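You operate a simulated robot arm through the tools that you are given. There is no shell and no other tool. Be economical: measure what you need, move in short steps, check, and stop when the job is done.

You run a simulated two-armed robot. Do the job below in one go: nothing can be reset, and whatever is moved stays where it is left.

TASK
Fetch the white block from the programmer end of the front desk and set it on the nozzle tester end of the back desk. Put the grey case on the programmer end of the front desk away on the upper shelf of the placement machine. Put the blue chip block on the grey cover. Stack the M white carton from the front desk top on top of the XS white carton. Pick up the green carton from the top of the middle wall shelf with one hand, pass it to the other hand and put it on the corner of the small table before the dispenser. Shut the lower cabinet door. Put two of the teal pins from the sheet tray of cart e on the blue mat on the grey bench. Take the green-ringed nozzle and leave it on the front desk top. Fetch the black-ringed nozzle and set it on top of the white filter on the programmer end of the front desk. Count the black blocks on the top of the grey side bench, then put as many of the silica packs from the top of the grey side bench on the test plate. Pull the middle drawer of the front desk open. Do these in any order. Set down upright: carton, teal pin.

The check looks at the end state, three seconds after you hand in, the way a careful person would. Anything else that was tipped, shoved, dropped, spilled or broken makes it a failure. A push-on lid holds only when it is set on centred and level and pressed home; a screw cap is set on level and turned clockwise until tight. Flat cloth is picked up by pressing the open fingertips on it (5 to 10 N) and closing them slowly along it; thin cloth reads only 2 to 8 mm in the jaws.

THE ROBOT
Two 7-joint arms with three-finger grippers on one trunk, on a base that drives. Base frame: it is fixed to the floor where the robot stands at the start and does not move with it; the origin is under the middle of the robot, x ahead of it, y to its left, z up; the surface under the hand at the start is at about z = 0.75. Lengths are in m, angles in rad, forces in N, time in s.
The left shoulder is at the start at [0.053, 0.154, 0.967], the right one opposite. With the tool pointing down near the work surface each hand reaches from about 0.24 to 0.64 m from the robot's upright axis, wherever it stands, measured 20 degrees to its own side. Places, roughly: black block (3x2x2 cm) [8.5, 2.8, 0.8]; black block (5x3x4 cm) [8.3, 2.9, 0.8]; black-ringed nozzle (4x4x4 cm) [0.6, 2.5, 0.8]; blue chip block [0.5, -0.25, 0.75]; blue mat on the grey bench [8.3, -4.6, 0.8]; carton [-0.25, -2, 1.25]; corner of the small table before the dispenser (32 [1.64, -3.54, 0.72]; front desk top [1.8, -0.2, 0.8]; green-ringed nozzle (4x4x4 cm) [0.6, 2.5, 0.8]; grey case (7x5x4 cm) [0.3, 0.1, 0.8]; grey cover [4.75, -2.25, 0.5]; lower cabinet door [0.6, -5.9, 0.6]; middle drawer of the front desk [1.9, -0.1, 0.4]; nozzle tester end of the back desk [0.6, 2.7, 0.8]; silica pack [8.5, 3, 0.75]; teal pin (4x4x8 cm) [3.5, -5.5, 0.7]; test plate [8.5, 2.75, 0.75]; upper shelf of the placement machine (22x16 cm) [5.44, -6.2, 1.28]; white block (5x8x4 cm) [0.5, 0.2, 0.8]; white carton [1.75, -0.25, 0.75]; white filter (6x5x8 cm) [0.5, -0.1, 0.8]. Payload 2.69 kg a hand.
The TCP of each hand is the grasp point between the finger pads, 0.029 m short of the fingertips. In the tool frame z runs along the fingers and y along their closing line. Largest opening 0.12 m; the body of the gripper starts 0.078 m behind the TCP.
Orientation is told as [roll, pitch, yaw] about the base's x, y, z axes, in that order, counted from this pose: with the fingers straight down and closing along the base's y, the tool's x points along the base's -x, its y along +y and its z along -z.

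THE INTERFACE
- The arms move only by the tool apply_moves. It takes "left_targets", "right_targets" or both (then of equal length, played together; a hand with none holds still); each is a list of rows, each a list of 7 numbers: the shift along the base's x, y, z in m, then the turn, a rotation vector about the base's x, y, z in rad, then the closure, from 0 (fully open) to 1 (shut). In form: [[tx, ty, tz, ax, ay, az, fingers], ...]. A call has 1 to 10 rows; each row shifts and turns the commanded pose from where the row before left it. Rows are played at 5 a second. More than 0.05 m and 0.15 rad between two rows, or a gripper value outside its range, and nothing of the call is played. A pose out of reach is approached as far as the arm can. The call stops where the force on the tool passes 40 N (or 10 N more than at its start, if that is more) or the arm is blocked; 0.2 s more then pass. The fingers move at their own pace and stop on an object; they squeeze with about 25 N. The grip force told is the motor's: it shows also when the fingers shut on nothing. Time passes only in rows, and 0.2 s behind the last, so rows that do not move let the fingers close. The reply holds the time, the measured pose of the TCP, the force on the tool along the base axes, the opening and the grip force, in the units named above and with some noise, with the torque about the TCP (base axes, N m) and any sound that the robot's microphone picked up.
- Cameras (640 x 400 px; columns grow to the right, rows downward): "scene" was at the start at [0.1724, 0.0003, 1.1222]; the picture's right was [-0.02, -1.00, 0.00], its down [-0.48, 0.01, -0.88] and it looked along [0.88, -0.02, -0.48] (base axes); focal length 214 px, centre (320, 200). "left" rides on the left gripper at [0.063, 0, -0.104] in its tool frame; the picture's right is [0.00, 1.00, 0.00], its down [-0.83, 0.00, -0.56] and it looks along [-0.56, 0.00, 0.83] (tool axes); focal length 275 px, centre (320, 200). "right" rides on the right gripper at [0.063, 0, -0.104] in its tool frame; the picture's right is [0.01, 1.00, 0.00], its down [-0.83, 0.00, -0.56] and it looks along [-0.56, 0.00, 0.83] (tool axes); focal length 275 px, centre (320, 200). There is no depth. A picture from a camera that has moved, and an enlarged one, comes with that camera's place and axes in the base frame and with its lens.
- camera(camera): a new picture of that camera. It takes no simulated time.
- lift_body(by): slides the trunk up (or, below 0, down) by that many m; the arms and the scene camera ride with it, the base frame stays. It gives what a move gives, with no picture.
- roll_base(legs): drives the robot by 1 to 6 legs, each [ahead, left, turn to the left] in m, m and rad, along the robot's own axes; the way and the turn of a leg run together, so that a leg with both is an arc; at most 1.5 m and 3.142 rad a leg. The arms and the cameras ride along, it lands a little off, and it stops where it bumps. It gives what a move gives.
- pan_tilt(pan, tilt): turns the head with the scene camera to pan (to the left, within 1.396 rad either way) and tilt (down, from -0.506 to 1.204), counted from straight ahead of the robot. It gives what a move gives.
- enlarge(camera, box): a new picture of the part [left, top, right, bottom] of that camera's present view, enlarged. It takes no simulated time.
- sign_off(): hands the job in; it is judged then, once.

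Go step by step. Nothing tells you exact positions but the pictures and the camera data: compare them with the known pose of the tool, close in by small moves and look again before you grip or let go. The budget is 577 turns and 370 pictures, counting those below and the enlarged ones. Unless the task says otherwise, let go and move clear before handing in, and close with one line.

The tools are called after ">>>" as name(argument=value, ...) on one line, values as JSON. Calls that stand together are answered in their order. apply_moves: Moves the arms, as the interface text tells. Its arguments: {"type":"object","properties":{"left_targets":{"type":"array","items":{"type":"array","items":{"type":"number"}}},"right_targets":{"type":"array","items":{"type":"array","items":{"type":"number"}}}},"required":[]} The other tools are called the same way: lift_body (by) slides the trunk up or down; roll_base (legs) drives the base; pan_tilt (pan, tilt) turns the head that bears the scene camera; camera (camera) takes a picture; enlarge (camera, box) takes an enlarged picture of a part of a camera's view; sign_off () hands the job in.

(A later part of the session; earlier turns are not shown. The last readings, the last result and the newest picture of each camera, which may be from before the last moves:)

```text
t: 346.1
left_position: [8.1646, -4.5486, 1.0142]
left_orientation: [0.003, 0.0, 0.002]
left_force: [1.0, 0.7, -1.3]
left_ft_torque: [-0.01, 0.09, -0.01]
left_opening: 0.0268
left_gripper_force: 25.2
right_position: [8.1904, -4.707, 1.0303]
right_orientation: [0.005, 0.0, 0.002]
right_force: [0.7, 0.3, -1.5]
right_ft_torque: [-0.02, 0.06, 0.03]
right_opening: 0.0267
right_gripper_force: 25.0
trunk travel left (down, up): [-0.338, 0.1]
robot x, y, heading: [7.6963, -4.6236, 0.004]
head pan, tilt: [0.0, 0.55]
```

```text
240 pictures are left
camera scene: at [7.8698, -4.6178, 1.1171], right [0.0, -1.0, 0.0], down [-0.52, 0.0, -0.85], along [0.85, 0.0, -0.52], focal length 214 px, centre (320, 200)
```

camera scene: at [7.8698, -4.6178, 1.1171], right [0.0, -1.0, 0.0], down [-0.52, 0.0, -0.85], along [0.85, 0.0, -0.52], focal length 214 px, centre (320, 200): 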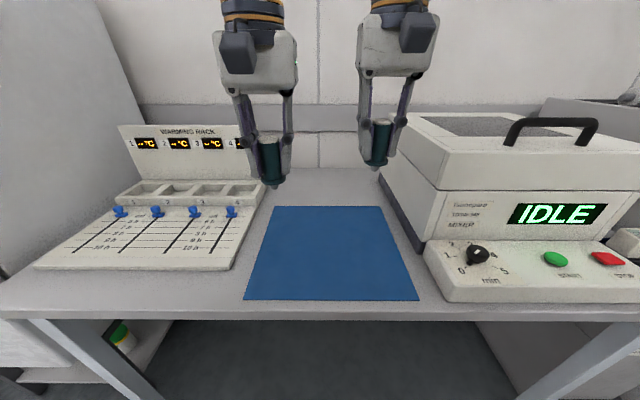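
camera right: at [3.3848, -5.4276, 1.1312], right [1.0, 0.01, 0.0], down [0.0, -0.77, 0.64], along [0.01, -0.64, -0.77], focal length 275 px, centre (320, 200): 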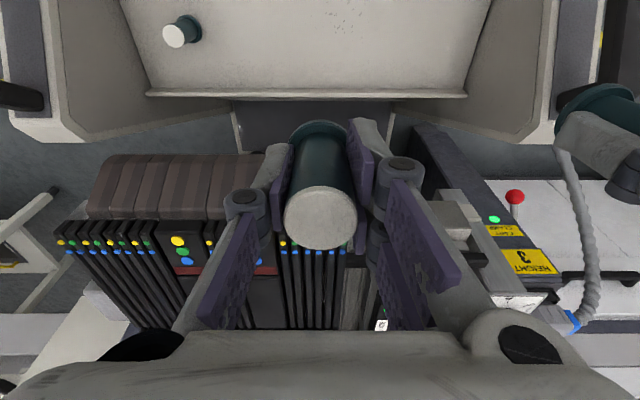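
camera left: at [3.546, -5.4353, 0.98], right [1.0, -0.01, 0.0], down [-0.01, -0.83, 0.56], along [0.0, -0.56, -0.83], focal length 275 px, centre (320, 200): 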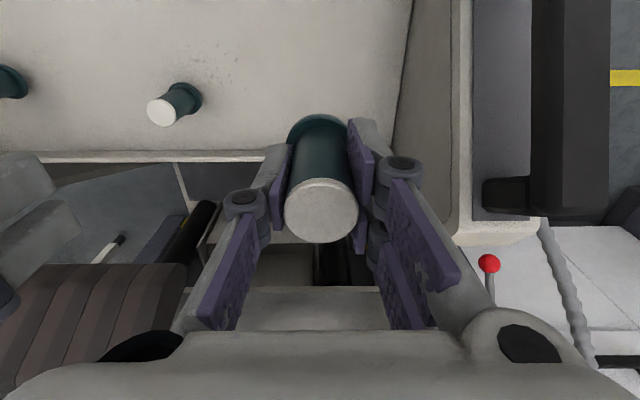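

I lower both pins over the mat.

>>> apply_moves(left_targets=[[0.02, 0, -0.036, 0, 0, 0, 1], [0.015, 0, -0.04, 0, 0, 0, 1], [0, 0, -0.04, 0, 0, 0, 1], [0, 0, -0.04, 0, 0, 0, 1], [0, 0, -0.028, 0, 0, 0, 1]], right_targets=[[0.01, 0, -0.04, 0, 0, 0, 1], [0.01, 0, -0.04, 0, 0, 0, 1], [0, 0, -0.04, 0, 0, 0, 1], [0, 0, -0.04, 0, 0, 0, 1], [0, 0, -0.04, 0, 0, 0, 1]])

>>> camera(camera="scene")

```text
t: 347.2
left_position: [8.2, -4.5483, 0.8278]
left_orientation: [0.004, 0.0, 0.003]
left_force: [0.1, -0.6, -1.1]
left_ft_torque: [0.02, 0.01, 0.03]
left_opening: 0.0265
left_gripper_force: 25.2
right_position: [8.2085, -4.7069, 0.8303]
right_orientation: [0.007, -0.001, 0.004]
right_force: [-1.4, 0.4, -1.2]
right_ft_torque: [-0.02, -0.02, 0.02]
right_opening: 0.0268
right_gripper_force: 24.6
trunk travel left (down, up): [-0.338, 0.1]
robot x, y, heading: [7.699, -4.6233, 0.007]
head pan, tilt: [0.0, 0.55]
```

```text
239 pictures are left
camera scene: at [7.8696, -4.6178, 1.1172], right [0.0, -1.0, 0.0], down [-0.52, 0.0, -0.85], along [0.85, 0.0, -0.52], focal length 214 px, centre (320, 200)
```

scene: 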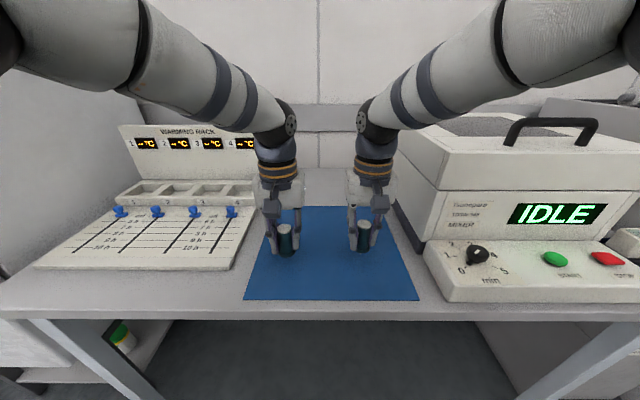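

Both are above the mat. I lower in small steps to contact.

>>> apply_moves(left_targets=[[0, 0, -0.008, 0, 0, 0, 1], [0, 0, -0.005, 0, 0, 0, 1], [0, 0, -0.004, 0, 0, 0, 1], [0, 0, -0.003, 0, 0, 0, 1]], right_targets=[[0, 0, -0.008, 0, 0, 0, 1], [0, 0, -0.005, 0, 0, 0, 1], [0, 0, -0.004, 0, 0, 0, 1], [0, 0, -0.003, 0, 0, 0, 1]])

```text
t: 348.2
left_position: [8.1991, -4.5478, 0.8119]
left_orientation: [0.003, -0.007, 0.004]
left_force: [3.8, -0.6, 19.5]
left_ft_torque: [0.03, -0.14, -0.03]
left_opening: 0.0269
left_gripper_force: 24.7
right_position: [8.209, -4.7064, 0.8148]
right_orientation: [0.006, -0.007, 0.002]
right_force: [-2.1, 1.1, 20.4]
right_ft_torque: [0.04, 0.02, 0.01]
right_opening: 0.0272
right_gripper_force: 25.2
trunk travel left (down, up): [-0.338, 0.1]
robot x, y, heading: [7.7, -4.6224, -0.0]
head pan, tilt: [0.0, 0.55]
```

Both touch down. I release both and rise.

>>> apply_moves(left_targets=[[0, 0, 0.003, 0, 0, 0, 1], [0, 0, 0, 0, 0, 0, 0.65], [0, 0, 0, 0, 0, 0, 0.5], [0, 0, 0.03, 0, 0, 0, 0.5], [0, 0, 0.05, 0, 0, 0, 0.5], [0, 0, 0.05, 0, 0, 0, 0.5], [0, 0.02, 0.04, 0, 0, 0, 0.3]], right_targets=[[0, 0, 0.003, 0, 0, 0, 1], [0, 0, 0, 0, 0, 0, 0.65], [0, 0, 0, 0, 0, 0, 0.5], [0, 0, 0.03, 0, 0, 0, 0.5], [0, 0, 0.05, 0, 0, 0, 0.5], [0, 0, 0.05, 0, 0, 0, 0.5], [0, -0.02, 0.04, 0, 0, 0, 0.3]])

>>> camera(camera="scene")

```text
t: 349.9
left_position: [8.1991, -4.5292, 0.9847]
left_orientation: [0.004, 0.0, 0.002]
left_force: [-0.1, -0.3, 0.3]
left_ft_torque: [0.02, 0.0, -0.02]
left_opening: 0.0839
left_gripper_force: 0.1
right_position: [8.2115, -4.7265, 0.9862]
right_orientation: [0.003, 0.001, 0.004]
right_force: [-1.1, -0.1, 0.0]
right_ft_torque: [0.0, -0.03, 0.02]
right_opening: 0.084
right_gripper_force: 0.1
trunk travel left (down, up): [-0.338, 0.1]
robot x, y, heading: [7.6951, -4.6166, 0.004]
head pan, tilt: [0.0, 0.55]
```

```text
238 pictures are left
camera scene: at [7.8687, -4.6178, 1.1173], right [0.0, -1.0, 0.0], down [-0.52, 0.0, -0.85], along [0.85, 0.0, -0.52], focal length 214 px, centre (320, 200)
```

scene: 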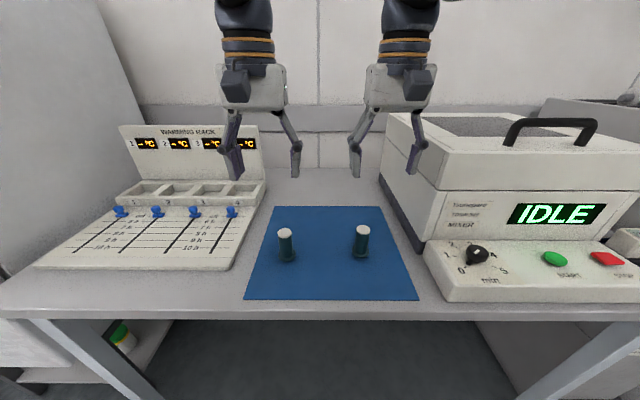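

Both pins stand on the mat. Next the grey side bench at [8.5, 3]; I back off and turn to +y to see the way.

>>> roll_base(legs=[[-0.5, 0, 0], [0, 0, 1.571]])

>>> pan_tilt(pan=0, tilt=0.3)

>>> camera(camera="scene")

```text
t: 356.7
left_position: [7.0971, -4.1187, 0.9859]
left_orientation: [0.004, -0.001, 1.581]
left_force: [0.6, 0.9, -0.3]
left_ft_torque: [0.03, 0.01, 0.01]
left_opening: 0.0843
left_gripper_force: 0.0
right_position: [7.2953, -4.1054, 0.9859]
right_orientation: [0.004, -0.001, 1.581]
right_force: [-0.3, -0.7, 0.0]
right_ft_torque: [-0.03, -0.01, 0.01]
right_opening: 0.0839
right_gripper_force: 0.1
trunk travel left (down, up): [-0.338, 0.1]
robot x, y, heading: [7.1936, -4.6213, 1.581]
head pan, tilt: [0.0, 0.55]
```

```text
t: 357.4
left_position: [7.0958, -4.1203, 0.9859]
left_orientation: [0.004, -0.004, 1.581]
left_force: [-0.2, 0.5, 0.3]
left_ft_torque: [-0.01, 0.01, -0.04]
left_opening: 0.0841
left_gripper_force: 0.0
right_position: [7.2951, -4.1055, 0.9868]
right_orientation: [0.004, -0.001, 1.582]
right_force: [-0.1, 0.1, 0.9]
right_ft_torque: [0.01, 0.04, 0.01]
right_opening: 0.0841
right_gripper_force: 0.1
trunk travel left (down, up): [-0.338, 0.1]
robot x, y, heading: [7.1917, -4.619, 1.584]
head pan, tilt: [0.0, 0.3]
```

```text
237 pictures are left
camera scene: at [7.1905, -4.4434, 1.1402], right [1.0, 0.01, 0.0], down [0.0, -0.3, -0.96], along [-0.01, 0.95, -0.3], focal length 214 px, centre (320, 200)
```

scene: 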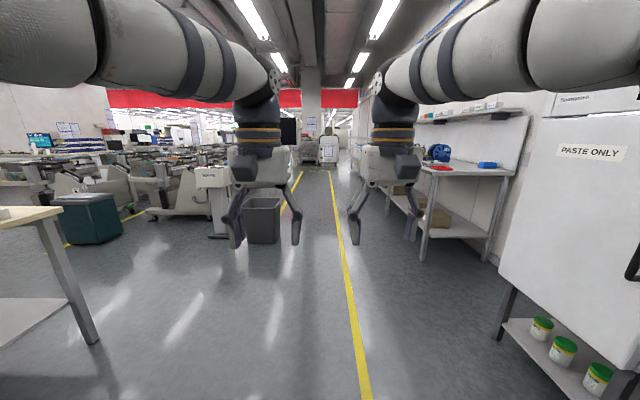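

The aisle at x ≈ 7.3 is clear. I drive north in legs.

>>> roll_base(legs=[[0, -0.15, -0.012], [1.5, 0, 0], [1.5, 0, 0], [1.5, 0, 0]])

>>> camera(camera="scene")

```text
t: 380.5
left_position: [7.1049, 0.4092, 0.9855]
left_orientation: [0.004, -0.003, 1.633]
left_force: [0.3, -0.4, -0.7]
left_ft_torque: [0.0, -0.02, 0.02]
left_opening: 0.084
left_gripper_force: 0.0
right_position: [7.3014, 0.4322, 0.9856]
right_orientation: [0.004, -0.001, 1.632]
right_force: [-0.4, -0.1, -0.2]
right_ft_torque: [-0.05, -0.02, -0.02]
right_opening: 0.0839
right_gripper_force: 0.0
trunk travel left (down, up): [-0.338, 0.1]
robot x, y, heading: [7.2235, -0.0864, 1.636]
head pan, tilt: [0.0, 0.3]
```

```text
236 pictures are left
camera scene: at [7.2142, 0.0894, 1.1402], right [1.0, 0.06, 0.0], down [0.02, -0.3, -0.96], along [-0.06, 0.95, -0.3], focal length 214 px, centre (320, 200)
```

scene: 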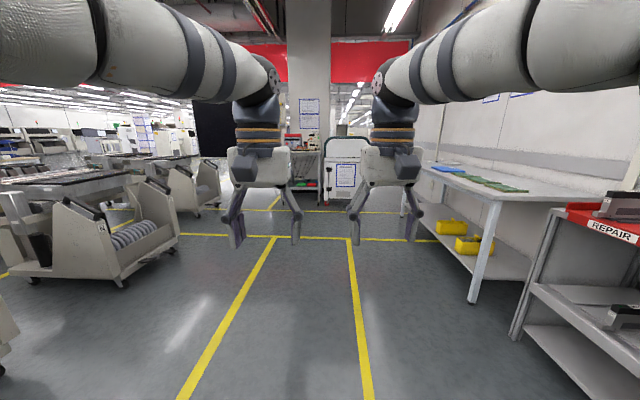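

The grey side bench is on the right, from y ≈ 1.4 onward. I drive up and turn to face it.

>>> roll_base(legs=[[1.5, 0, -0.06], [1.2, 0, 0], [0, 0, -1.575]])

>>> pan_tilt(pan=0.15, tilt=0.5)

>>> camera(camera="scene")

```text
t: 397.2
left_position: [7.6333, 2.6563, 0.9852]
left_orientation: [0.003, -0.003, -0.002]
left_force: [0.4, -0.4, -0.2]
left_ft_torque: [-0.02, 0.0, -0.01]
left_opening: 0.084
left_gripper_force: 0.1
right_position: [7.6456, 2.4568, 0.9861]
right_orientation: [0.004, -0.001, 0.002]
right_force: [0.5, 0.1, 0.0]
right_ft_torque: [-0.03, 0.04, 0.0]
right_opening: 0.0843
right_gripper_force: 0.0
trunk travel left (down, up): [-0.338, 0.1]
robot x, y, heading: [7.1326, 2.5643, -0.002]
head pan, tilt: [0.0, 0.3]
```

```text
t: 397.9
left_position: [7.6332, 2.655, 0.986]
left_orientation: [0.004, -0.001, 0.001]
left_force: [0.4, -0.5, -0.2]
left_ft_torque: [0.01, 0.03, -0.01]
left_opening: 0.0838
left_gripper_force: 0.1
right_position: [7.6454, 2.4572, 0.9857]
right_orientation: [0.004, -0.001, 0.003]
right_force: [-0.7, 0.0, 0.0]
right_ft_torque: [0.04, -0.03, -0.03]
right_opening: 0.0839
right_gripper_force: 0.0
trunk travel left (down, up): [-0.338, 0.1]
robot x, y, heading: [7.1317, 2.5622, 0.001]
head pan, tilt: [0.15, 0.499]
```

```text
235 pictures are left
camera scene: at [7.3025, 2.5802, 1.1219], right [0.15, -0.99, 0.0], down [-0.47, -0.07, -0.88], along [0.87, 0.13, -0.48], focal length 214 px, centre (320, 200)
```

scene: 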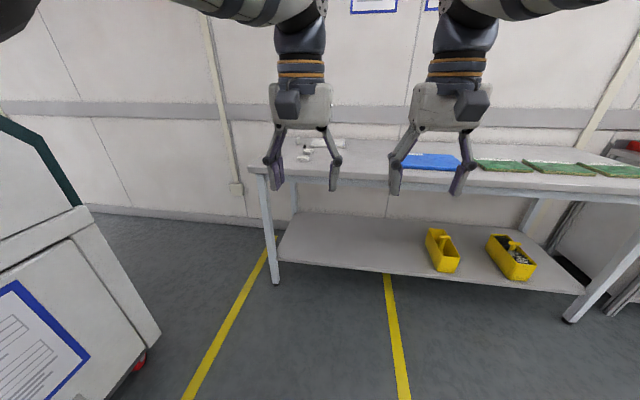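

I drive closer to see the bench top.

>>> roll_base(legs=[[0.5, 0.15, 0]])

>>> pan_tilt(pan=0, tilt=0.6)

>>> camera(camera="scene")

```text
t: 400.9
left_position: [8.1257, 2.806, 0.9863]
left_orientation: [0.004, 0.001, 0.002]
left_force: [0.6, -0.2, 0.3]
left_ft_torque: [0.01, 0.02, 0.0]
left_opening: 0.0842
left_gripper_force: 0.0
right_position: [8.1362, 2.6077, 0.986]
right_orientation: [0.003, -0.001, 0.003]
right_force: [-0.9, 0.2, 0.7]
right_ft_torque: [-0.01, 0.04, 0.0]
right_opening: 0.0838
right_gripper_force: 0.1
trunk travel left (down, up): [-0.338, 0.1]
robot x, y, heading: [7.6242, 2.7152, 0.003]
head pan, tilt: [0.15, 0.499]
```

```text
t: 401.6
left_position: [8.1249, 2.8062, 0.986]
left_orientation: [0.004, -0.001, 0.002]
left_force: [-0.6, -0.2, 0.7]
left_ft_torque: [-0.01, -0.02, 0.0]
left_opening: 0.0839
left_gripper_force: 0.1
right_position: [8.1369, 2.6085, 0.9854]
right_orientation: [0.003, -0.003, 0.002]
right_force: [-0.4, 0.4, 0.2]
right_ft_torque: [-0.02, -0.02, 0.0]
right_opening: 0.0842
right_gripper_force: 0.1
trunk travel left (down, up): [-0.338, 0.1]
robot x, y, heading: [7.6239, 2.715, 0.008]
head pan, tilt: [0.0, 0.6]
```

```text
234 pictures are left
camera scene: at [7.7924, 2.717, 1.1128], right [0.0, -1.0, 0.0], down [-0.56, 0.0, -0.83], along [0.83, 0.0, -0.56], focal length 214 px, centre (320, 200)
```

scene: 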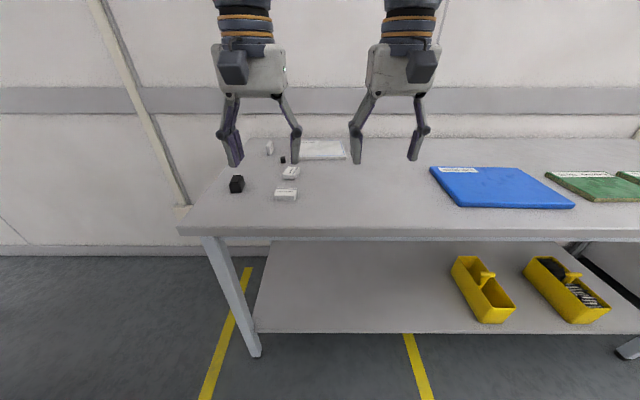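

>>> enlarge(camera="scene", box=[190, 125, 390, 225])

>>> enlarge(camera="scene", box=[380, 125, 640, 240])

>>> camera(camera="left")

```text
3.20 times, centred on (290, 175) of scene
camera zoom: at [7.7924, 2.717, 1.1128], right [0.0, -1.0, 0.0], down [-0.56, 0.0, -0.83], along [0.83, 0.0, -0.56], focal length 686 px, centre (416, 280)
```

zoom: 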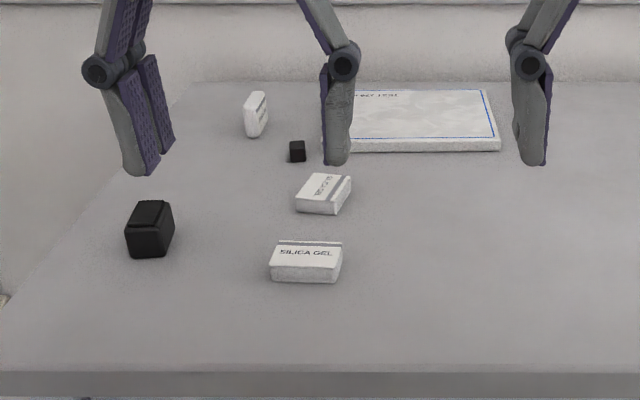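

```text
2.46 times, centred on (510, 182) of scene
camera zoom: at [7.7924, 2.717, 1.1128], right [0.0, -1.0, 0.0], down [-0.56, 0.0, -0.83], along [0.83, 0.0, -0.56], focal length 528 px, centre (-148, 243)
```

zoom: 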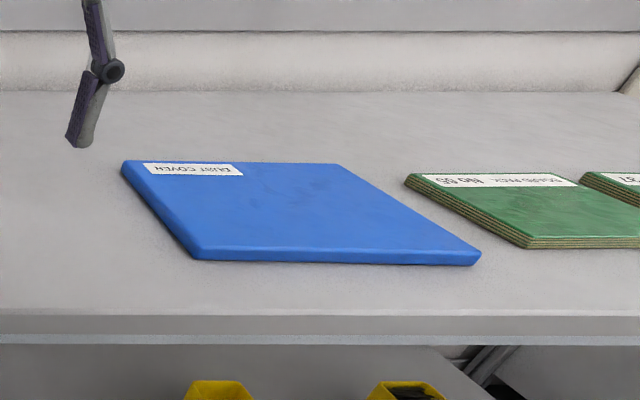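

```text
231 pictures are left
camera left: at [8.0609, 2.8056, 1.0897], right [0.0, 1.0, 0.0], down [0.83, 0.0, 0.56], along [0.56, 0.0, -0.83], focal length 275 px, centre (320, 200)
```

left: 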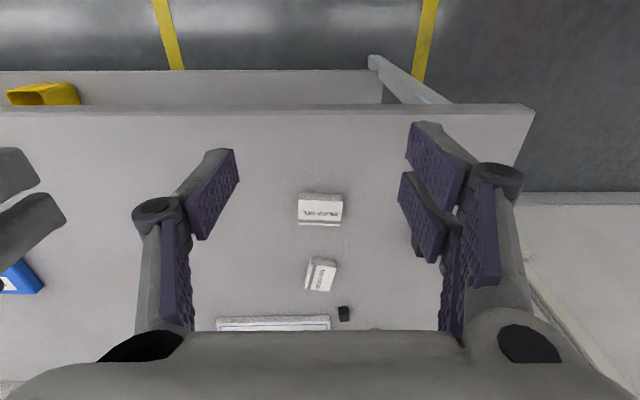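

I see two black blocks so far and three silica packs by the white test plate. I check the rest of the bench top for more black blocks.

>>> pan_tilt(pan=-0.7, tilt=0.5)

>>> camera(camera="scene")

```text
t: 402.7
left_position: [8.1253, 2.8065, 0.9862]
left_orientation: [0.003, -0.003, 0.001]
left_force: [0.1, 0.3, 0.0]
left_ft_torque: [0.01, 0.02, -0.01]
left_opening: 0.0839
left_gripper_force: 0.0
right_position: [8.1355, 2.6085, 0.9863]
right_orientation: [0.002, -0.001, 0.002]
right_force: [0.5, -0.4, 0.6]
right_ft_torque: [0.02, -0.01, -0.04]
right_opening: 0.0841
right_gripper_force: 0.1
trunk travel left (down, up): [-0.338, 0.1]
robot x, y, heading: [7.6167, 2.7148, 0.001]
head pan, tilt: [-0.7, 0.499]
```

```text
230 pictures are left
camera scene: at [7.774, 2.6583, 1.1218], right [-0.64, -0.77, 0.0], down [-0.37, 0.31, -0.88], along [0.67, -0.56, -0.48], focal length 214 px, centre (320, 200)
```

scene: 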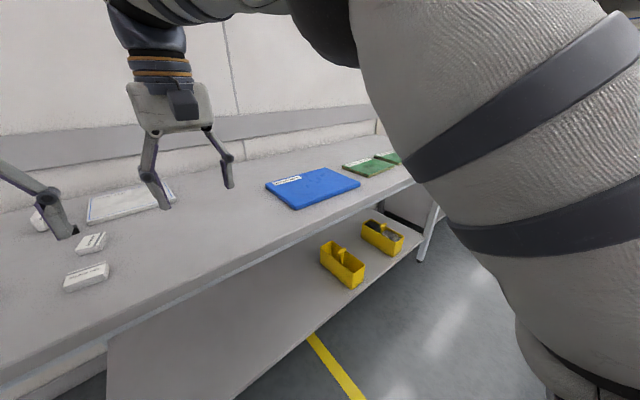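

The far end is hidden by my arm. I strafe right to inspect the whole bench, including around the dust cover.

>>> roll_base(legs=[[0, -0.7, 0]])

>>> pan_tilt(pan=-0.1, tilt=0.5)

>>> camera(camera="scene")

>>> camera(camera="left")

>>> camera(camera="right")

```text
t: 408.5
left_position: [8.1252, 2.1065, 0.9857]
left_orientation: [0.004, -0.002, -0.005]
left_force: [-0.4, 0.3, -0.6]
left_ft_torque: [0.02, 0.0, 0.0]
left_opening: 0.0841
left_gripper_force: 0.1
right_position: [8.1369, 1.908, 0.9864]
right_orientation: [0.004, 0.0, -0.005]
right_force: [-0.2, 0.6, -0.3]
right_ft_torque: [-0.02, -0.02, 0.01]
right_opening: 0.0842
right_gripper_force: 0.0
trunk travel left (down, up): [-0.338, 0.1]
robot x, y, heading: [7.6222, 2.0182, -0.005]
head pan, tilt: [-0.7, 0.499]
```

```text
t: 409.5
left_position: [8.126, 2.1073, 0.9861]
left_orientation: [0.003, -0.001, -0.006]
left_force: [0.1, -0.5, 0.3]
left_ft_torque: [-0.01, 0.04, 0.03]
left_opening: 0.084
left_gripper_force: 0.0
right_position: [8.1366, 1.9089, 0.9863]
right_orientation: [0.004, -0.001, -0.005]
right_force: [-0.1, 0.3, -0.5]
right_ft_torque: [0.02, -0.03, -0.04]
right_opening: 0.0839
right_gripper_force: 0.1
trunk travel left (down, up): [-0.338, 0.1]
robot x, y, heading: [7.6216, 2.0182, -0.007]
head pan, tilt: [-0.099, 0.499]
```

```text
229 pictures are left
camera scene: at [7.7948, 2.011, 1.1218], right [-0.1, -0.99, 0.0], down [-0.48, 0.05, -0.88], along [0.87, -0.09, -0.48], focal length 214 px, centre (320, 200)
```

scene: 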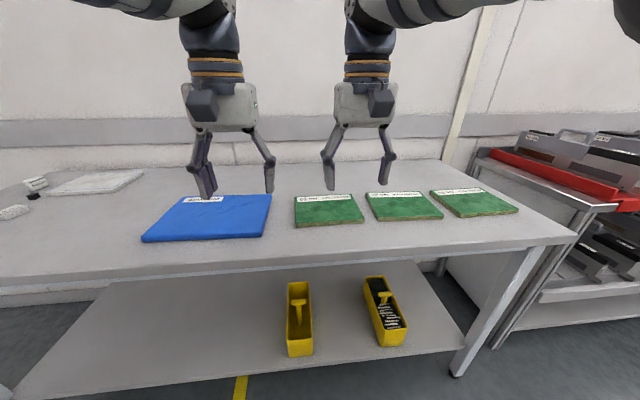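

```text
228 pictures are left
camera left: at [8.0619, 2.1069, 1.0897], right [0.01, 1.0, 0.0], down [0.83, -0.01, 0.56], along [0.56, 0.0, -0.83], focal length 275 px, centre (320, 200)
```

left: 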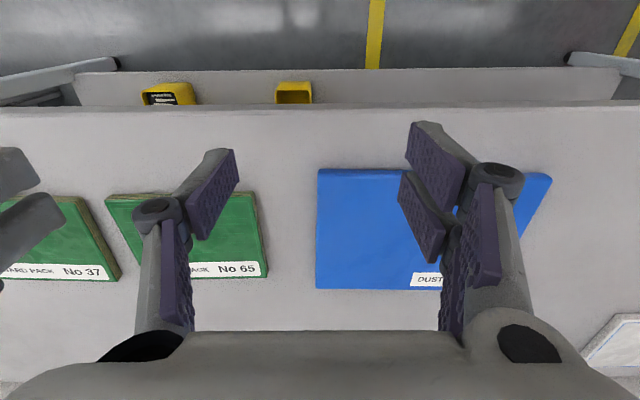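

```text
227 pictures are left
camera right: at [8.073, 1.9069, 1.0889], right [0.0, 1.0, 0.0], down [0.83, 0.0, 0.56], along [0.56, 0.0, -0.83], focal length 275 px, centre (320, 200)
```

right: 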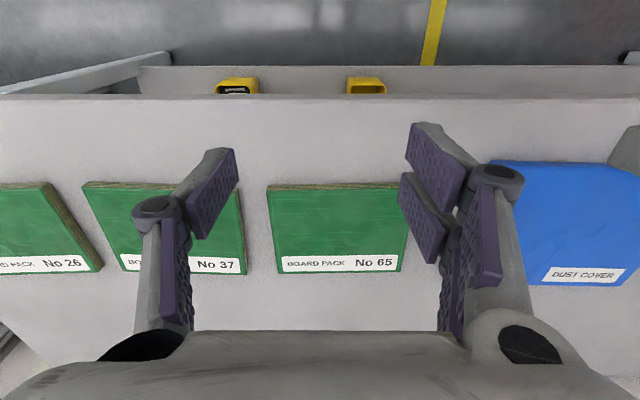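

I zoom on the dust cover's edge, then return to the packs for a close look from above.

>>> enlarge(camera="scene", box=[120, 170, 300, 260])

>>> roll_base(legs=[[0, 0.7, 0.005]])

>>> apply_moves(left_targets=[[0.03, 0.03, 0.02, 0, 0, 0, 0], [0.03, 0.03, 0.02, 0, 0, 0, 0], [0.03, 0.03, 0.02, 0, 0, 0, 0]])

>>> camera(camera="left")

>>> camera(camera="right")

```text
3.56 times, centred on (210, 215) of scene
camera zoom: at [7.7948, 2.011, 1.1218], right [-0.1, -0.99, 0.0], down [-0.48, 0.05, -0.88], along [0.87, -0.09, -0.48], focal length 763 px, centre (711, 147)
```

zoom: 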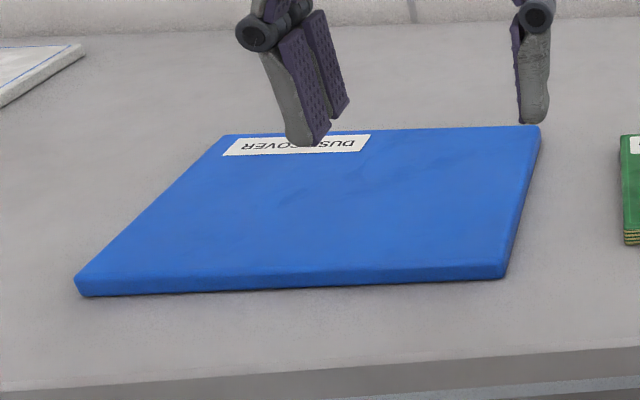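

```text
t: 415.3
left_position: [8.1278, 2.8049, 0.9853]
left_orientation: [0.004, -0.001, -0.004]
left_force: [0.3, 0.3, 0.5]
left_ft_torque: [0.02, -0.01, -0.02]
left_opening: 0.0841
left_gripper_force: 0.1
right_position: [8.1385, 2.6069, 0.9855]
right_orientation: [0.003, -0.002, -0.005]
right_force: [-0.4, 0.1, 1.1]
right_ft_torque: [-0.02, 0.0, -0.05]
right_opening: 0.0841
right_gripper_force: 0.1
trunk travel left (down, up): [-0.338, 0.1]
robot x, y, heading: [7.6242, 2.7141, -0.003]
head pan, tilt: [-0.099, 0.499]
```

```text
t: 416.1
left_position: [8.1689, 2.8957, 1.0201]
left_orientation: [0.004, -0.001, -0.004]
left_force: [-0.1, 0.2, -0.3]
left_ft_torque: [-0.01, 0.02, -0.02]
left_opening: 0.1202
left_gripper_force: 0.0
left hand out of reach, approached as far as the arm can: row 2, 3
right_position: [8.1371, 2.6065, 0.9852]
right_orientation: [0.005, 0.0, -0.003]
right_force: [-0.7, -0.9, -0.6]
right_ft_torque: [-0.02, -0.02, 0.0]
right_opening: 0.0841
right_gripper_force: 0.1
trunk travel left (down, up): [-0.338, 0.1]
robot x, y, heading: [7.6285, 2.7166, -0.003]
head pan, tilt: [-0.099, 0.499]
```

```text
225 pictures are left
camera left: at [8.1045, 2.8955, 1.1233], right [0.01, 1.0, 0.0], down [0.83, -0.01, 0.56], along [0.56, 0.0, -0.83], focal length 275 px, centre (320, 200)
```

left: 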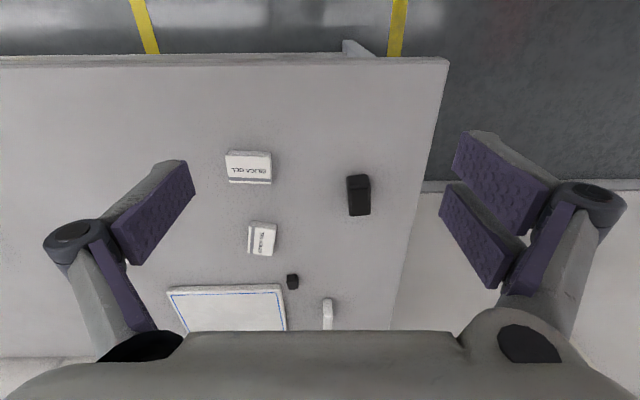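

```text
224 pictures are left
camera right: at [8.0752, 2.6053, 1.0887], right [0.0, 1.0, 0.0], down [0.83, 0.0, 0.56], along [0.56, 0.0, -0.83], focal length 275 px, centre (320, 200)
```

right: 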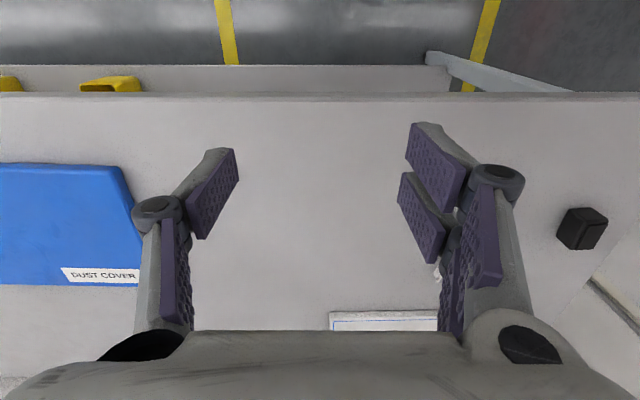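

Only two black blocks (the dust cover is a thin flat cover). So two silica packs go on the test plate. Triangulation puts the bench top at z ≈ 0.795, packs at [8.263,2.806] and [8.39,2.808], plate at x 8.50–8.70, y 2.62–2.80. The plate is far, so I'll work with the left hand tilted forward ~32°.

>>> roll_base(legs=[[0, -0.13, 0.003]])

>>> apply_moves(left_targets=[[0.01, 0.01, -0.02, 0, -0.137, 0, 0.2], [0.01, 0.01, -0.02, 0, -0.137, 0, 0.2], [0.01, 0.01, -0.02, 0, -0.137, 0, 0.2], [0.01, 0.01, -0.02, 0, -0.137, 0, 0.2]])

>>> pan_tilt(pan=0.1, tilt=0.6)

>>> camera(camera="left")

>>> camera(camera="scene")

```text
t: 417.7
left_position: [8.1684, 2.7665, 1.0199]
left_orientation: [0.003, -0.003, -0.005]
left_force: [0.4, -0.8, -0.5]
left_ft_torque: [0.01, 0.03, 0.0]
left_opening: 0.12
left_gripper_force: 0.2
right_position: [8.1384, 2.4794, 0.9856]
right_orientation: [0.005, -0.002, -0.002]
right_force: [0.2, -0.2, 0.2]
right_ft_torque: [0.04, -0.01, 0.02]
right_opening: 0.0839
right_gripper_force: 0.2
trunk travel left (down, up): [-0.338, 0.1]
robot x, y, heading: [7.623, 2.5899, -0.004]
head pan, tilt: [-0.099, 0.499]
```

```text
t: 418.7
left_position: [8.2068, 2.8058, 0.9383]
left_orientation: [0.002, -0.552, -0.004]
left_force: [-0.1, -0.9, 0.0]
left_ft_torque: [-0.01, -0.02, 0.04]
left_opening: 0.0961
left_gripper_force: 0.1
right_position: [8.1375, 2.4787, 0.9853]
right_orientation: [0.004, 0.0, -0.001]
right_force: [0.1, 1.1, -0.1]
right_ft_torque: [0.0, -0.01, -0.02]
right_opening: 0.0839
right_gripper_force: 0.1
trunk travel left (down, up): [-0.338, 0.1]
robot x, y, heading: [7.6238, 2.588, -0.001]
head pan, tilt: [-0.099, 0.499]
```

```text
t: 419.5
left_position: [8.2081, 2.8057, 0.9383]
left_orientation: [0.006, -0.547, -0.004]
left_force: [-0.1, 1.0, 0.4]
left_ft_torque: [0.01, -0.01, -0.02]
left_opening: 0.0959
left_gripper_force: 0.1
right_position: [8.1369, 2.4786, 0.9854]
right_orientation: [0.002, 0.0, -0.001]
right_force: [-0.1, 0.2, -0.2]
right_ft_torque: [-0.01, 0.01, -0.05]
right_opening: 0.0842
right_gripper_force: 0.1
trunk travel left (down, up): [-0.338, 0.1]
robot x, y, heading: [7.6226, 2.5878, -0.003]
head pan, tilt: [0.099, 0.6]
```

```text
223 pictures are left
camera left: at [8.0982, 2.8062, 0.9951], right [0.0, 1.0, 0.01], down [0.42, -0.01, 0.91], along [0.91, 0.0, -0.42], focal length 275 px, centre (320, 200)
```

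left: 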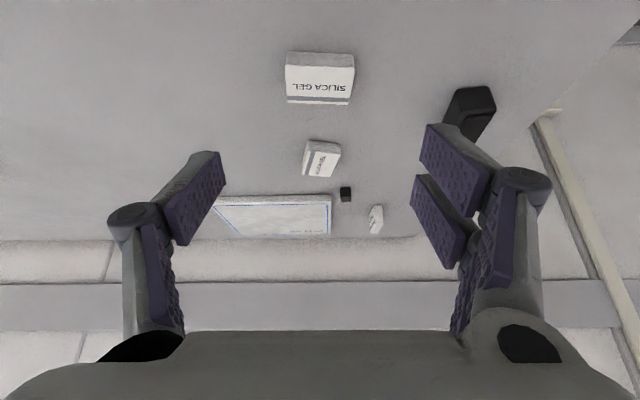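

```text
222 pictures are left
camera scene: at [7.7939, 2.5981, 1.1128], right [0.1, -1.0, 0.0], down [-0.56, -0.06, -0.83], along [0.82, 0.08, -0.56], focal length 214 px, centre (320, 200)
```

scene: 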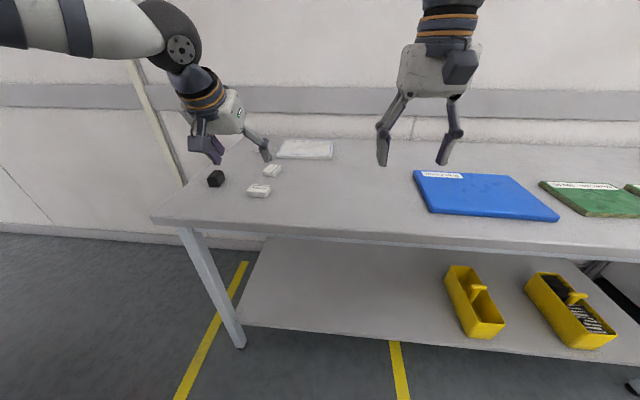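

P1 is straight along the tool line. I move in and down to grip it, watching for bench contact.

>>> apply_moves(left_targets=[[0.015, 0, -0.035, 0, 0, 0, 0.3], [0.012, 0, -0.035, 0, 0, 0, 0.3], [0.012, 0, -0.02, 0, 0, 0, 0.3], [0, 0, -0.008, 0, 0, 0, 0.3]])

>>> camera(camera="left")

>>> enlarge(camera="scene", box=[160, 110, 360, 230])

```text
t: 420.5
left_position: [8.2458, 2.8069, 0.8414]
left_orientation: [0.005, -0.551, -0.005]
left_force: [0.1, -0.6, -0.7]
left_ft_torque: [0.03, -0.01, -0.02]
left_opening: 0.0839
left_gripper_force: 0.0
right_position: [8.1378, 2.4792, 0.9869]
right_orientation: [0.003, 0.0, -0.002]
right_force: [0.6, -0.2, -0.3]
right_ft_torque: [0.02, 0.02, -0.03]
right_opening: 0.0839
right_gripper_force: 0.1
trunk travel left (down, up): [-0.338, 0.1]
robot x, y, heading: [7.6227, 2.5862, -0.003]
head pan, tilt: [0.099, 0.6]
```

```text
221 pictures are left
camera left: at [8.1369, 2.8065, 0.8965], right [0.0, 1.0, 0.01], down [0.42, -0.01, 0.91], along [0.91, 0.0, -0.42], focal length 275 px, centre (320, 200)
```

left: 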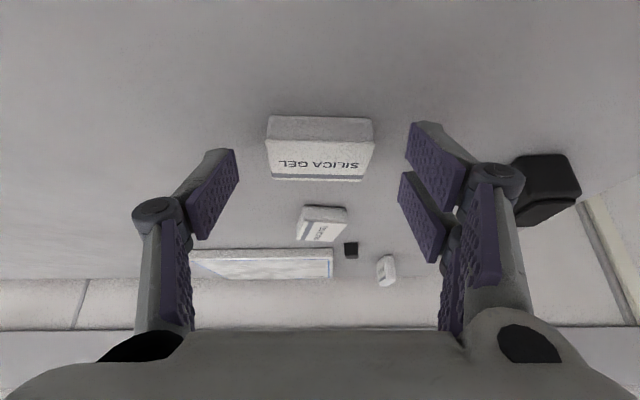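

```text
3.20 times, centred on (260, 170) of scene
camera zoom: at [7.7938, 2.5982, 1.1128], right [0.1, -1.0, 0.0], down [-0.56, -0.06, -0.83], along [0.82, 0.08, -0.56], focal length 686 px, centre (512, 296)
```

zoom: 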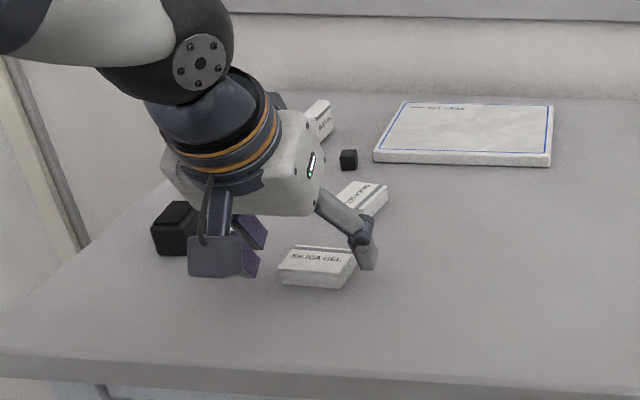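

Fingers straddle the pack. A little lower then close.

>>> apply_moves(left_targets=[[0.003, 0, -0.004, 0, 0, 0, 0.3], [0.002, 0, -0.004, 0, 0, 0, 0.3], [0, 0, 0, 0, 0, 0, 1], [0, 0, 0, 0, 0, 0, 1], [0, 0, 0, 0, 0, 0, 1]])

>>> camera(camera="left")

```text
t: 421.7
left_position: [8.2508, 2.8073, 0.834]
left_orientation: [0.005, -0.552, -0.003]
left_force: [1.8, 3.1, 9.0]
left_ft_torque: [0.39, -0.06, -0.06]
left_opening: 0.0552
left_gripper_force: 24.8
right_position: [8.1377, 2.4785, 0.9856]
right_orientation: [0.004, -0.002, -0.001]
right_force: [0.3, 0.8, -0.6]
right_ft_torque: [0.0, 0.0, 0.01]
right_opening: 0.0841
right_gripper_force: 0.1
trunk travel left (down, up): [-0.338, 0.1]
robot x, y, heading: [7.6254, 2.5848, 0.005]
head pan, tilt: [0.099, 0.6]
```

```text
219 pictures are left
camera left: at [8.1423, 2.8071, 0.8903], right [0.0, 1.0, 0.01], down [0.42, -0.01, 0.91], along [0.91, 0.0, -0.42], focal length 275 px, centre (320, 200)
```

left: 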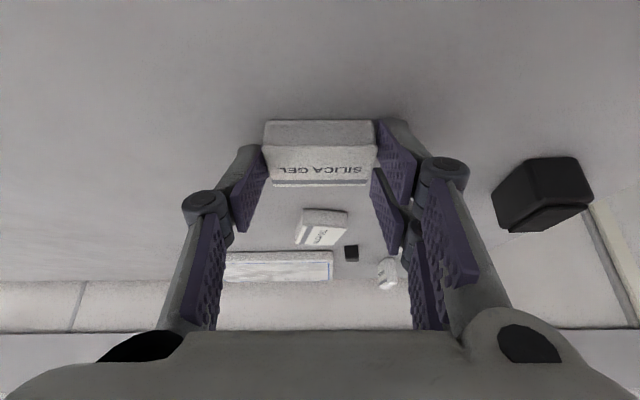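

Pack gripped. I lift it, shift toward the plate's y and roll forward.

>>> apply_moves(left_targets=[[0, 0, 0.02, 0, 0, 0, 1], [0, 0, 0.04, 0, 0, 0, 1], [0, 0, 0.04, 0, 0, 0, 1], [0, -0.04, 0, 0, 0, 0, 1], [0, -0.04, 0, 0, 0, 0, 1], [0, -0.04, 0, 0, 0, 0, 1], [0, -0.02, 0, 0, 0, 0, 1]])

>>> roll_base(legs=[[0.2, 0, 0]])

>>> camera(camera="left")

>>> camera(camera="scene")

```text
t: 423.3
left_position: [8.2515, 2.6657, 0.9335]
left_orientation: [0.004, -0.549, -0.002]
left_force: [0.9, -0.3, -0.8]
left_ft_torque: [0.02, 0.01, -0.03]
left_opening: 0.0547
left_gripper_force: 24.9
right_position: [8.1384, 2.4792, 0.9862]
right_orientation: [0.003, -0.002, -0.001]
right_force: [0.0, 0.5, -1.1]
right_ft_torque: [0.02, 0.03, -0.01]
right_opening: 0.0838
right_gripper_force: 0.0
trunk travel left (down, up): [-0.338, 0.1]
robot x, y, heading: [7.6246, 2.5879, -0.001]
head pan, tilt: [0.099, 0.6]
```

```text
t: 424.9
left_position: [8.4542, 2.6668, 0.9335]
left_orientation: [0.005, -0.547, -0.006]
left_force: [-0.3, 1.0, 0.0]
left_ft_torque: [0.04, 0.02, -0.01]
left_opening: 0.0549
left_gripper_force: 25.2
right_position: [8.3406, 2.4791, 0.9856]
right_orientation: [0.004, -0.001, -0.003]
right_force: [-1.3, -0.3, -1.1]
right_ft_torque: [-0.02, 0.02, 0.01]
right_opening: 0.084
right_gripper_force: 0.1
trunk travel left (down, up): [-0.338, 0.1]
robot x, y, heading: [7.8274, 2.5893, -0.0]
head pan, tilt: [0.099, 0.6]
```

```text
218 pictures are left
camera left: at [8.3454, 2.6655, 0.9892], right [0.01, 1.0, 0.01], down [0.42, -0.01, 0.91], along [0.91, 0.0, -0.42], focal length 275 px, centre (320, 200)
```

left: 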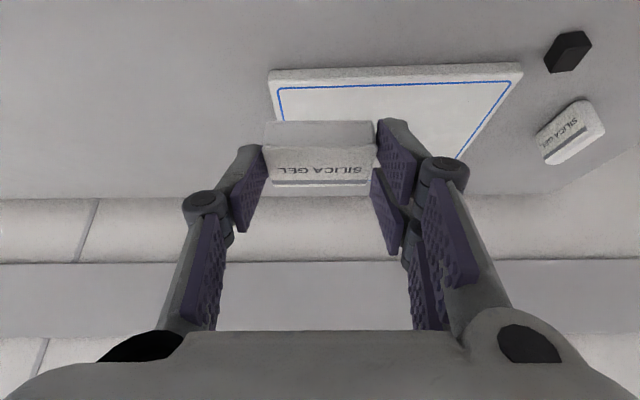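

```text
217 pictures are left
camera scene: at [7.9968, 2.5977, 1.1126], right [0.1, -1.0, 0.0], down [-0.56, -0.06, -0.82], along [0.82, 0.08, -0.57], focal length 214 px, centre (320, 200)
```

scene: 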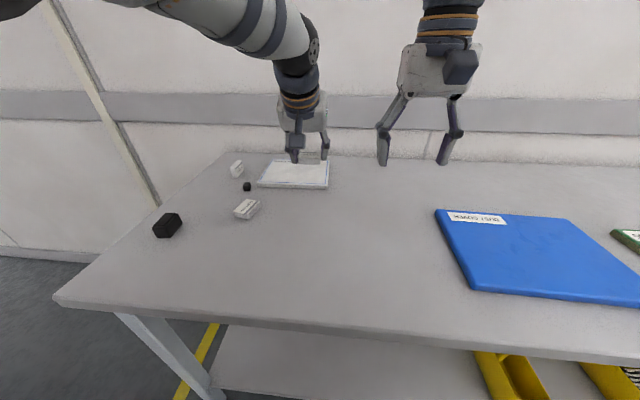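

Plate front edge at x ≈ 8.506, y 2.62–2.83. I roll 4 cm more and extend the arm over the plate.

>>> roll_base(legs=[[0.04, 0, 0]])

>>> apply_moves(left_targets=[[0.03, 0.008, -0.02, 0, 0, 0, 1], [0.03, 0.007, -0.02, 0, 0, 0, 1], [0, 0, -0.02, 0, 0, 0, 1]])

>>> camera(camera="left")

>>> enlarge(camera="scene", box=[210, 110, 370, 220])

```text
t: 425.8
left_position: [8.4943, 2.6651, 0.9335]
left_orientation: [0.005, -0.548, -0.004]
left_force: [0.4, -0.1, -1.5]
left_ft_torque: [-0.03, 0.01, 0.0]
left_opening: 0.0551
left_gripper_force: 25.3
right_position: [8.3815, 2.4786, 0.9849]
right_orientation: [0.003, 0.001, -0.006]
right_force: [0.8, -0.2, -0.7]
right_ft_torque: [0.01, 0.02, 0.03]
right_opening: 0.0841
right_gripper_force: 0.0
trunk travel left (down, up): [-0.338, 0.1]
robot x, y, heading: [7.8674, 2.5891, -0.003]
head pan, tilt: [0.099, 0.6]
```

```text
t: 426.6
left_position: [8.5515, 2.6802, 0.8728]
left_orientation: [0.004, -0.548, -0.003]
left_force: [-0.6, -0.6, -0.8]
left_ft_torque: [-0.02, 0.01, 0.01]
left_opening: 0.055
left_gripper_force: 25.2
right_position: [8.3799, 2.4777, 0.9867]
right_orientation: [0.004, -0.001, -0.004]
right_force: [0.2, -0.5, -1.0]
right_ft_torque: [0.0, 0.02, 0.02]
right_opening: 0.0837
right_gripper_force: 0.1
trunk travel left (down, up): [-0.338, 0.1]
robot x, y, heading: [7.8667, 2.5878, -0.004]
head pan, tilt: [0.099, 0.6]
```

```text
216 pictures are left
camera left: at [8.4433, 2.6808, 0.9294], right [0.01, 1.0, 0.01], down [0.42, -0.01, 0.91], along [0.91, 0.0, -0.42], focal length 275 px, centre (320, 200)
```

left: 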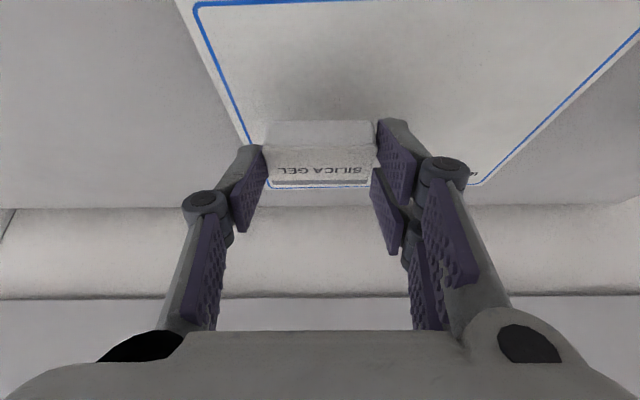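

```text
3.64 times, centred on (290, 165) of scene
camera zoom: at [8.0359, 2.5977, 1.1128], right [0.1, -1.0, 0.0], down [-0.56, -0.06, -0.83], along [0.82, 0.08, -0.56], focal length 780 px, centre (429, 327)
```

zoom: 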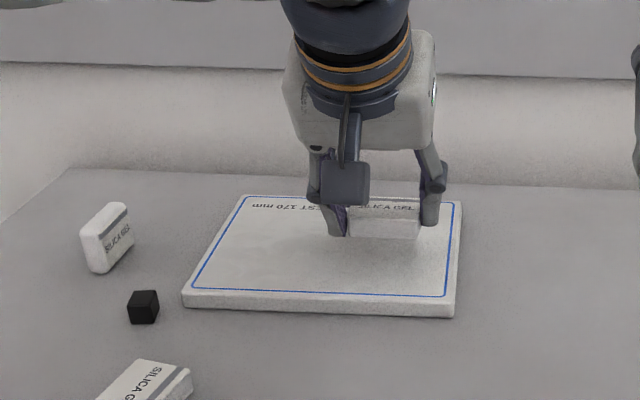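

The pack is over the plate. I lower to contact.

>>> apply_moves(left_targets=[[0, 0, -0.012, 0, 0, 0, 1], [0, 0, -0.005, 0, 0, 0, 1], [0, 0, -0.004, 0, 0, 0, 1], [0, 0, -0.003, 0, 0, 0, 1]])

```text
t: 427.6
left_position: [8.5537, 2.6807, 0.849]
left_orientation: [0.005, -0.548, -0.004]
left_force: [-0.1, -0.1, -0.2]
left_ft_torque: [-0.01, 0.0, 0.04]
left_opening: 0.0552
left_gripper_force: 24.5
right_position: [8.3805, 2.4785, 0.9863]
right_orientation: [0.003, -0.002, -0.003]
right_force: [0.4, 0.4, -0.4]
right_ft_torque: [-0.04, -0.01, -0.02]
right_opening: 0.0841
right_gripper_force: 0.0
trunk travel left (down, up): [-0.338, 0.1]
robot x, y, heading: [7.867, 2.5877, -0.004]
head pan, tilt: [0.099, 0.6]
```

>>> apply_moves(left_targets=[[0, 0, -0.003, 0, 0, 0, 1], [0, 0, -0.003, 0, 0, 0, 1], [0, 0, -0.002, 0, 0, 0, 1]])

>>> enlarge(camera="scene", box=[210, 110, 370, 220])

```text
t: 428.4
left_position: [8.5529, 2.6795, 0.8503]
left_orientation: [0.008, -0.562, -0.008]
left_force: [-4.7, 0.7, 38.0]
left_ft_torque: [1.11, 0.32, 0.24]
left_opening: 0.0547
left_gripper_force: 25.0
right_position: [8.3768, 2.4778, 0.989]
right_orientation: [0.005, -0.004, -0.005]
right_force: [0.2, -0.6, -0.8]
right_ft_torque: [0.01, -0.03, -0.04]
right_opening: 0.0839
right_gripper_force: 0.1
trunk travel left (down, up): [-0.338, 0.1]
robot x, y, heading: [7.8679, 2.5872, 0.001]
head pan, tilt: [0.099, 0.6]
```

```text
3.64 times, centred on (290, 165) of scene
camera zoom: at [8.0322, 2.5971, 1.1138], right [0.1, -1.0, 0.0], down [-0.56, -0.05, -0.83], along [0.82, 0.08, -0.56], focal length 780 px, centre (429, 327)
```

zoom: 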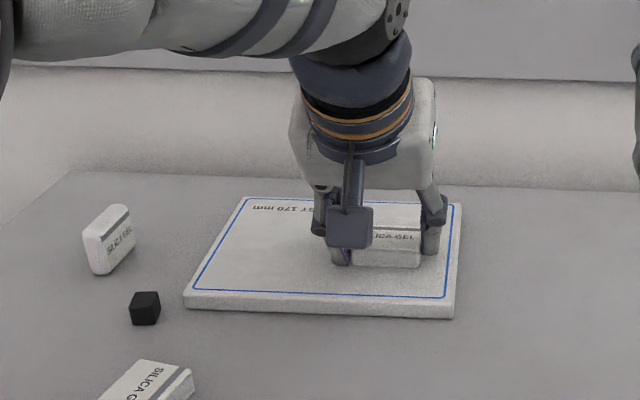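

Contact. I ease off, open, and withdraw up and back.

>>> apply_moves(left_targets=[[0, 0, 0.005, 0, 0, 0, 1], [0, 0, 0, 0, 0, 0, 0.45], [0, 0, 0, 0, 0, 0, 0.3], [-0.01, 0, 0.03, 0, 0, 0, 0.3], [-0.02, 0, 0.04, 0, 0, 0, 0.3], [-0.02, 0.02, 0.03, 0, 0, 0, 0.3], [0, 0.04, 0, 0, 0, 0, 0.3]])

>>> enlarge(camera="scene", box=[190, 110, 370, 230])

```text
t: 429.9
left_position: [8.5016, 2.7411, 0.9477]
left_orientation: [0.006, -0.547, -0.005]
left_force: [0.0, 1.0, 0.2]
left_ft_torque: [0.01, 0.0, -0.01]
left_opening: 0.0839
left_gripper_force: 0.0
right_position: [8.3802, 2.4791, 0.9852]
right_orientation: [0.005, -0.001, -0.003]
right_force: [0.5, -0.8, 0.2]
right_ft_torque: [0.0, -0.03, 0.0]
right_opening: 0.084
right_gripper_force: 0.0
trunk travel left (down, up): [-0.338, 0.1]
robot x, y, heading: [7.8685, 2.5839, -0.0]
head pan, tilt: [0.099, 0.6]
```

```text
3.33 times, centred on (280, 170) of scene
camera zoom: at [8.0362, 2.5983, 1.1126], right [0.1, -1.0, 0.0], down [-0.56, -0.06, -0.82], along [0.82, 0.08, -0.57], focal length 715 px, centre (453, 300)
```

zoom: 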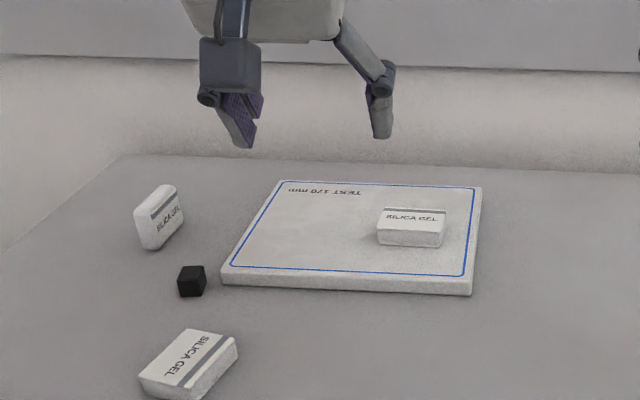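

One pack placed neatly. I roll back for the second pack and look at its orientation.

>>> roll_base(legs=[[-0.16, 0, 0]])

>>> apply_moves(left_targets=[[0, 0.035, 0, 0, 0, 0, 0.2], [0, 0.03, 0, 0, 0, 0, 0.2]])

>>> camera(camera="left")

>>> enlarge(camera="scene", box=[190, 110, 370, 230])

```text
t: 431.4
left_position: [8.3465, 2.7389, 0.9483]
left_orientation: [0.007, -0.547, -0.009]
left_force: [-0.4, 0.6, 0.3]
left_ft_torque: [0.03, -0.03, -0.02]
left_opening: 0.0838
left_gripper_force: 0.2
right_position: [8.2238, 2.477, 0.9855]
right_orientation: [0.003, -0.001, -0.006]
right_force: [0.5, -0.4, 0.1]
right_ft_torque: [-0.01, -0.02, 0.03]
right_opening: 0.0842
right_gripper_force: 0.1
trunk travel left (down, up): [-0.338, 0.1]
robot x, y, heading: [7.7093, 2.5866, -0.005]
head pan, tilt: [0.099, 0.6]
```

```text
t: 431.9
left_position: [8.3474, 2.8046, 0.947]
left_orientation: [0.007, -0.547, -0.008]
left_force: [0.1, -0.1, -0.2]
left_ft_torque: [0.0, -0.01, 0.0]
left_opening: 0.096
left_gripper_force: 0.0
right_position: [8.2244, 2.4767, 0.9862]
right_orientation: [0.003, 0.0, -0.007]
right_force: [0.2, 0.0, -0.2]
right_ft_torque: [0.0, 0.0, -0.02]
right_opening: 0.0839
right_gripper_force: 0.1
trunk travel left (down, up): [-0.338, 0.1]
robot x, y, heading: [7.7102, 2.5883, -0.001]
head pan, tilt: [0.099, 0.6]
```

```text
212 pictures are left
camera left: at [8.2388, 2.8053, 1.0025], right [0.01, 1.0, 0.01], down [0.42, -0.01, 0.91], along [0.91, -0.01, -0.42], focal length 275 px, centre (320, 200)
```

left: 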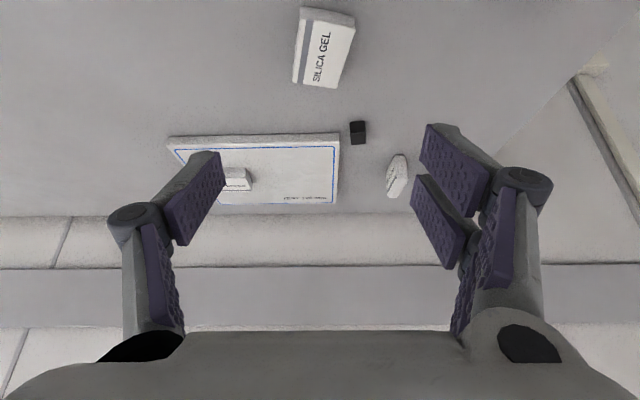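

```text
3.33 times, centred on (280, 170) of scene
camera zoom: at [7.8807, 2.5978, 1.1127], right [0.09, -1.0, 0.0], down [-0.56, -0.05, -0.82], along [0.82, 0.08, -0.57], focal length 715 px, centre (453, 300)
```

zoom: 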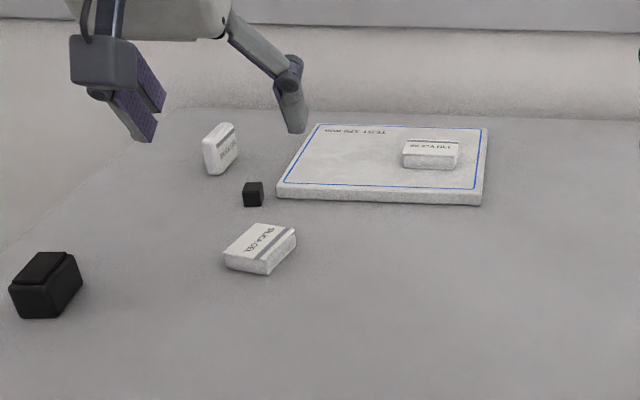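

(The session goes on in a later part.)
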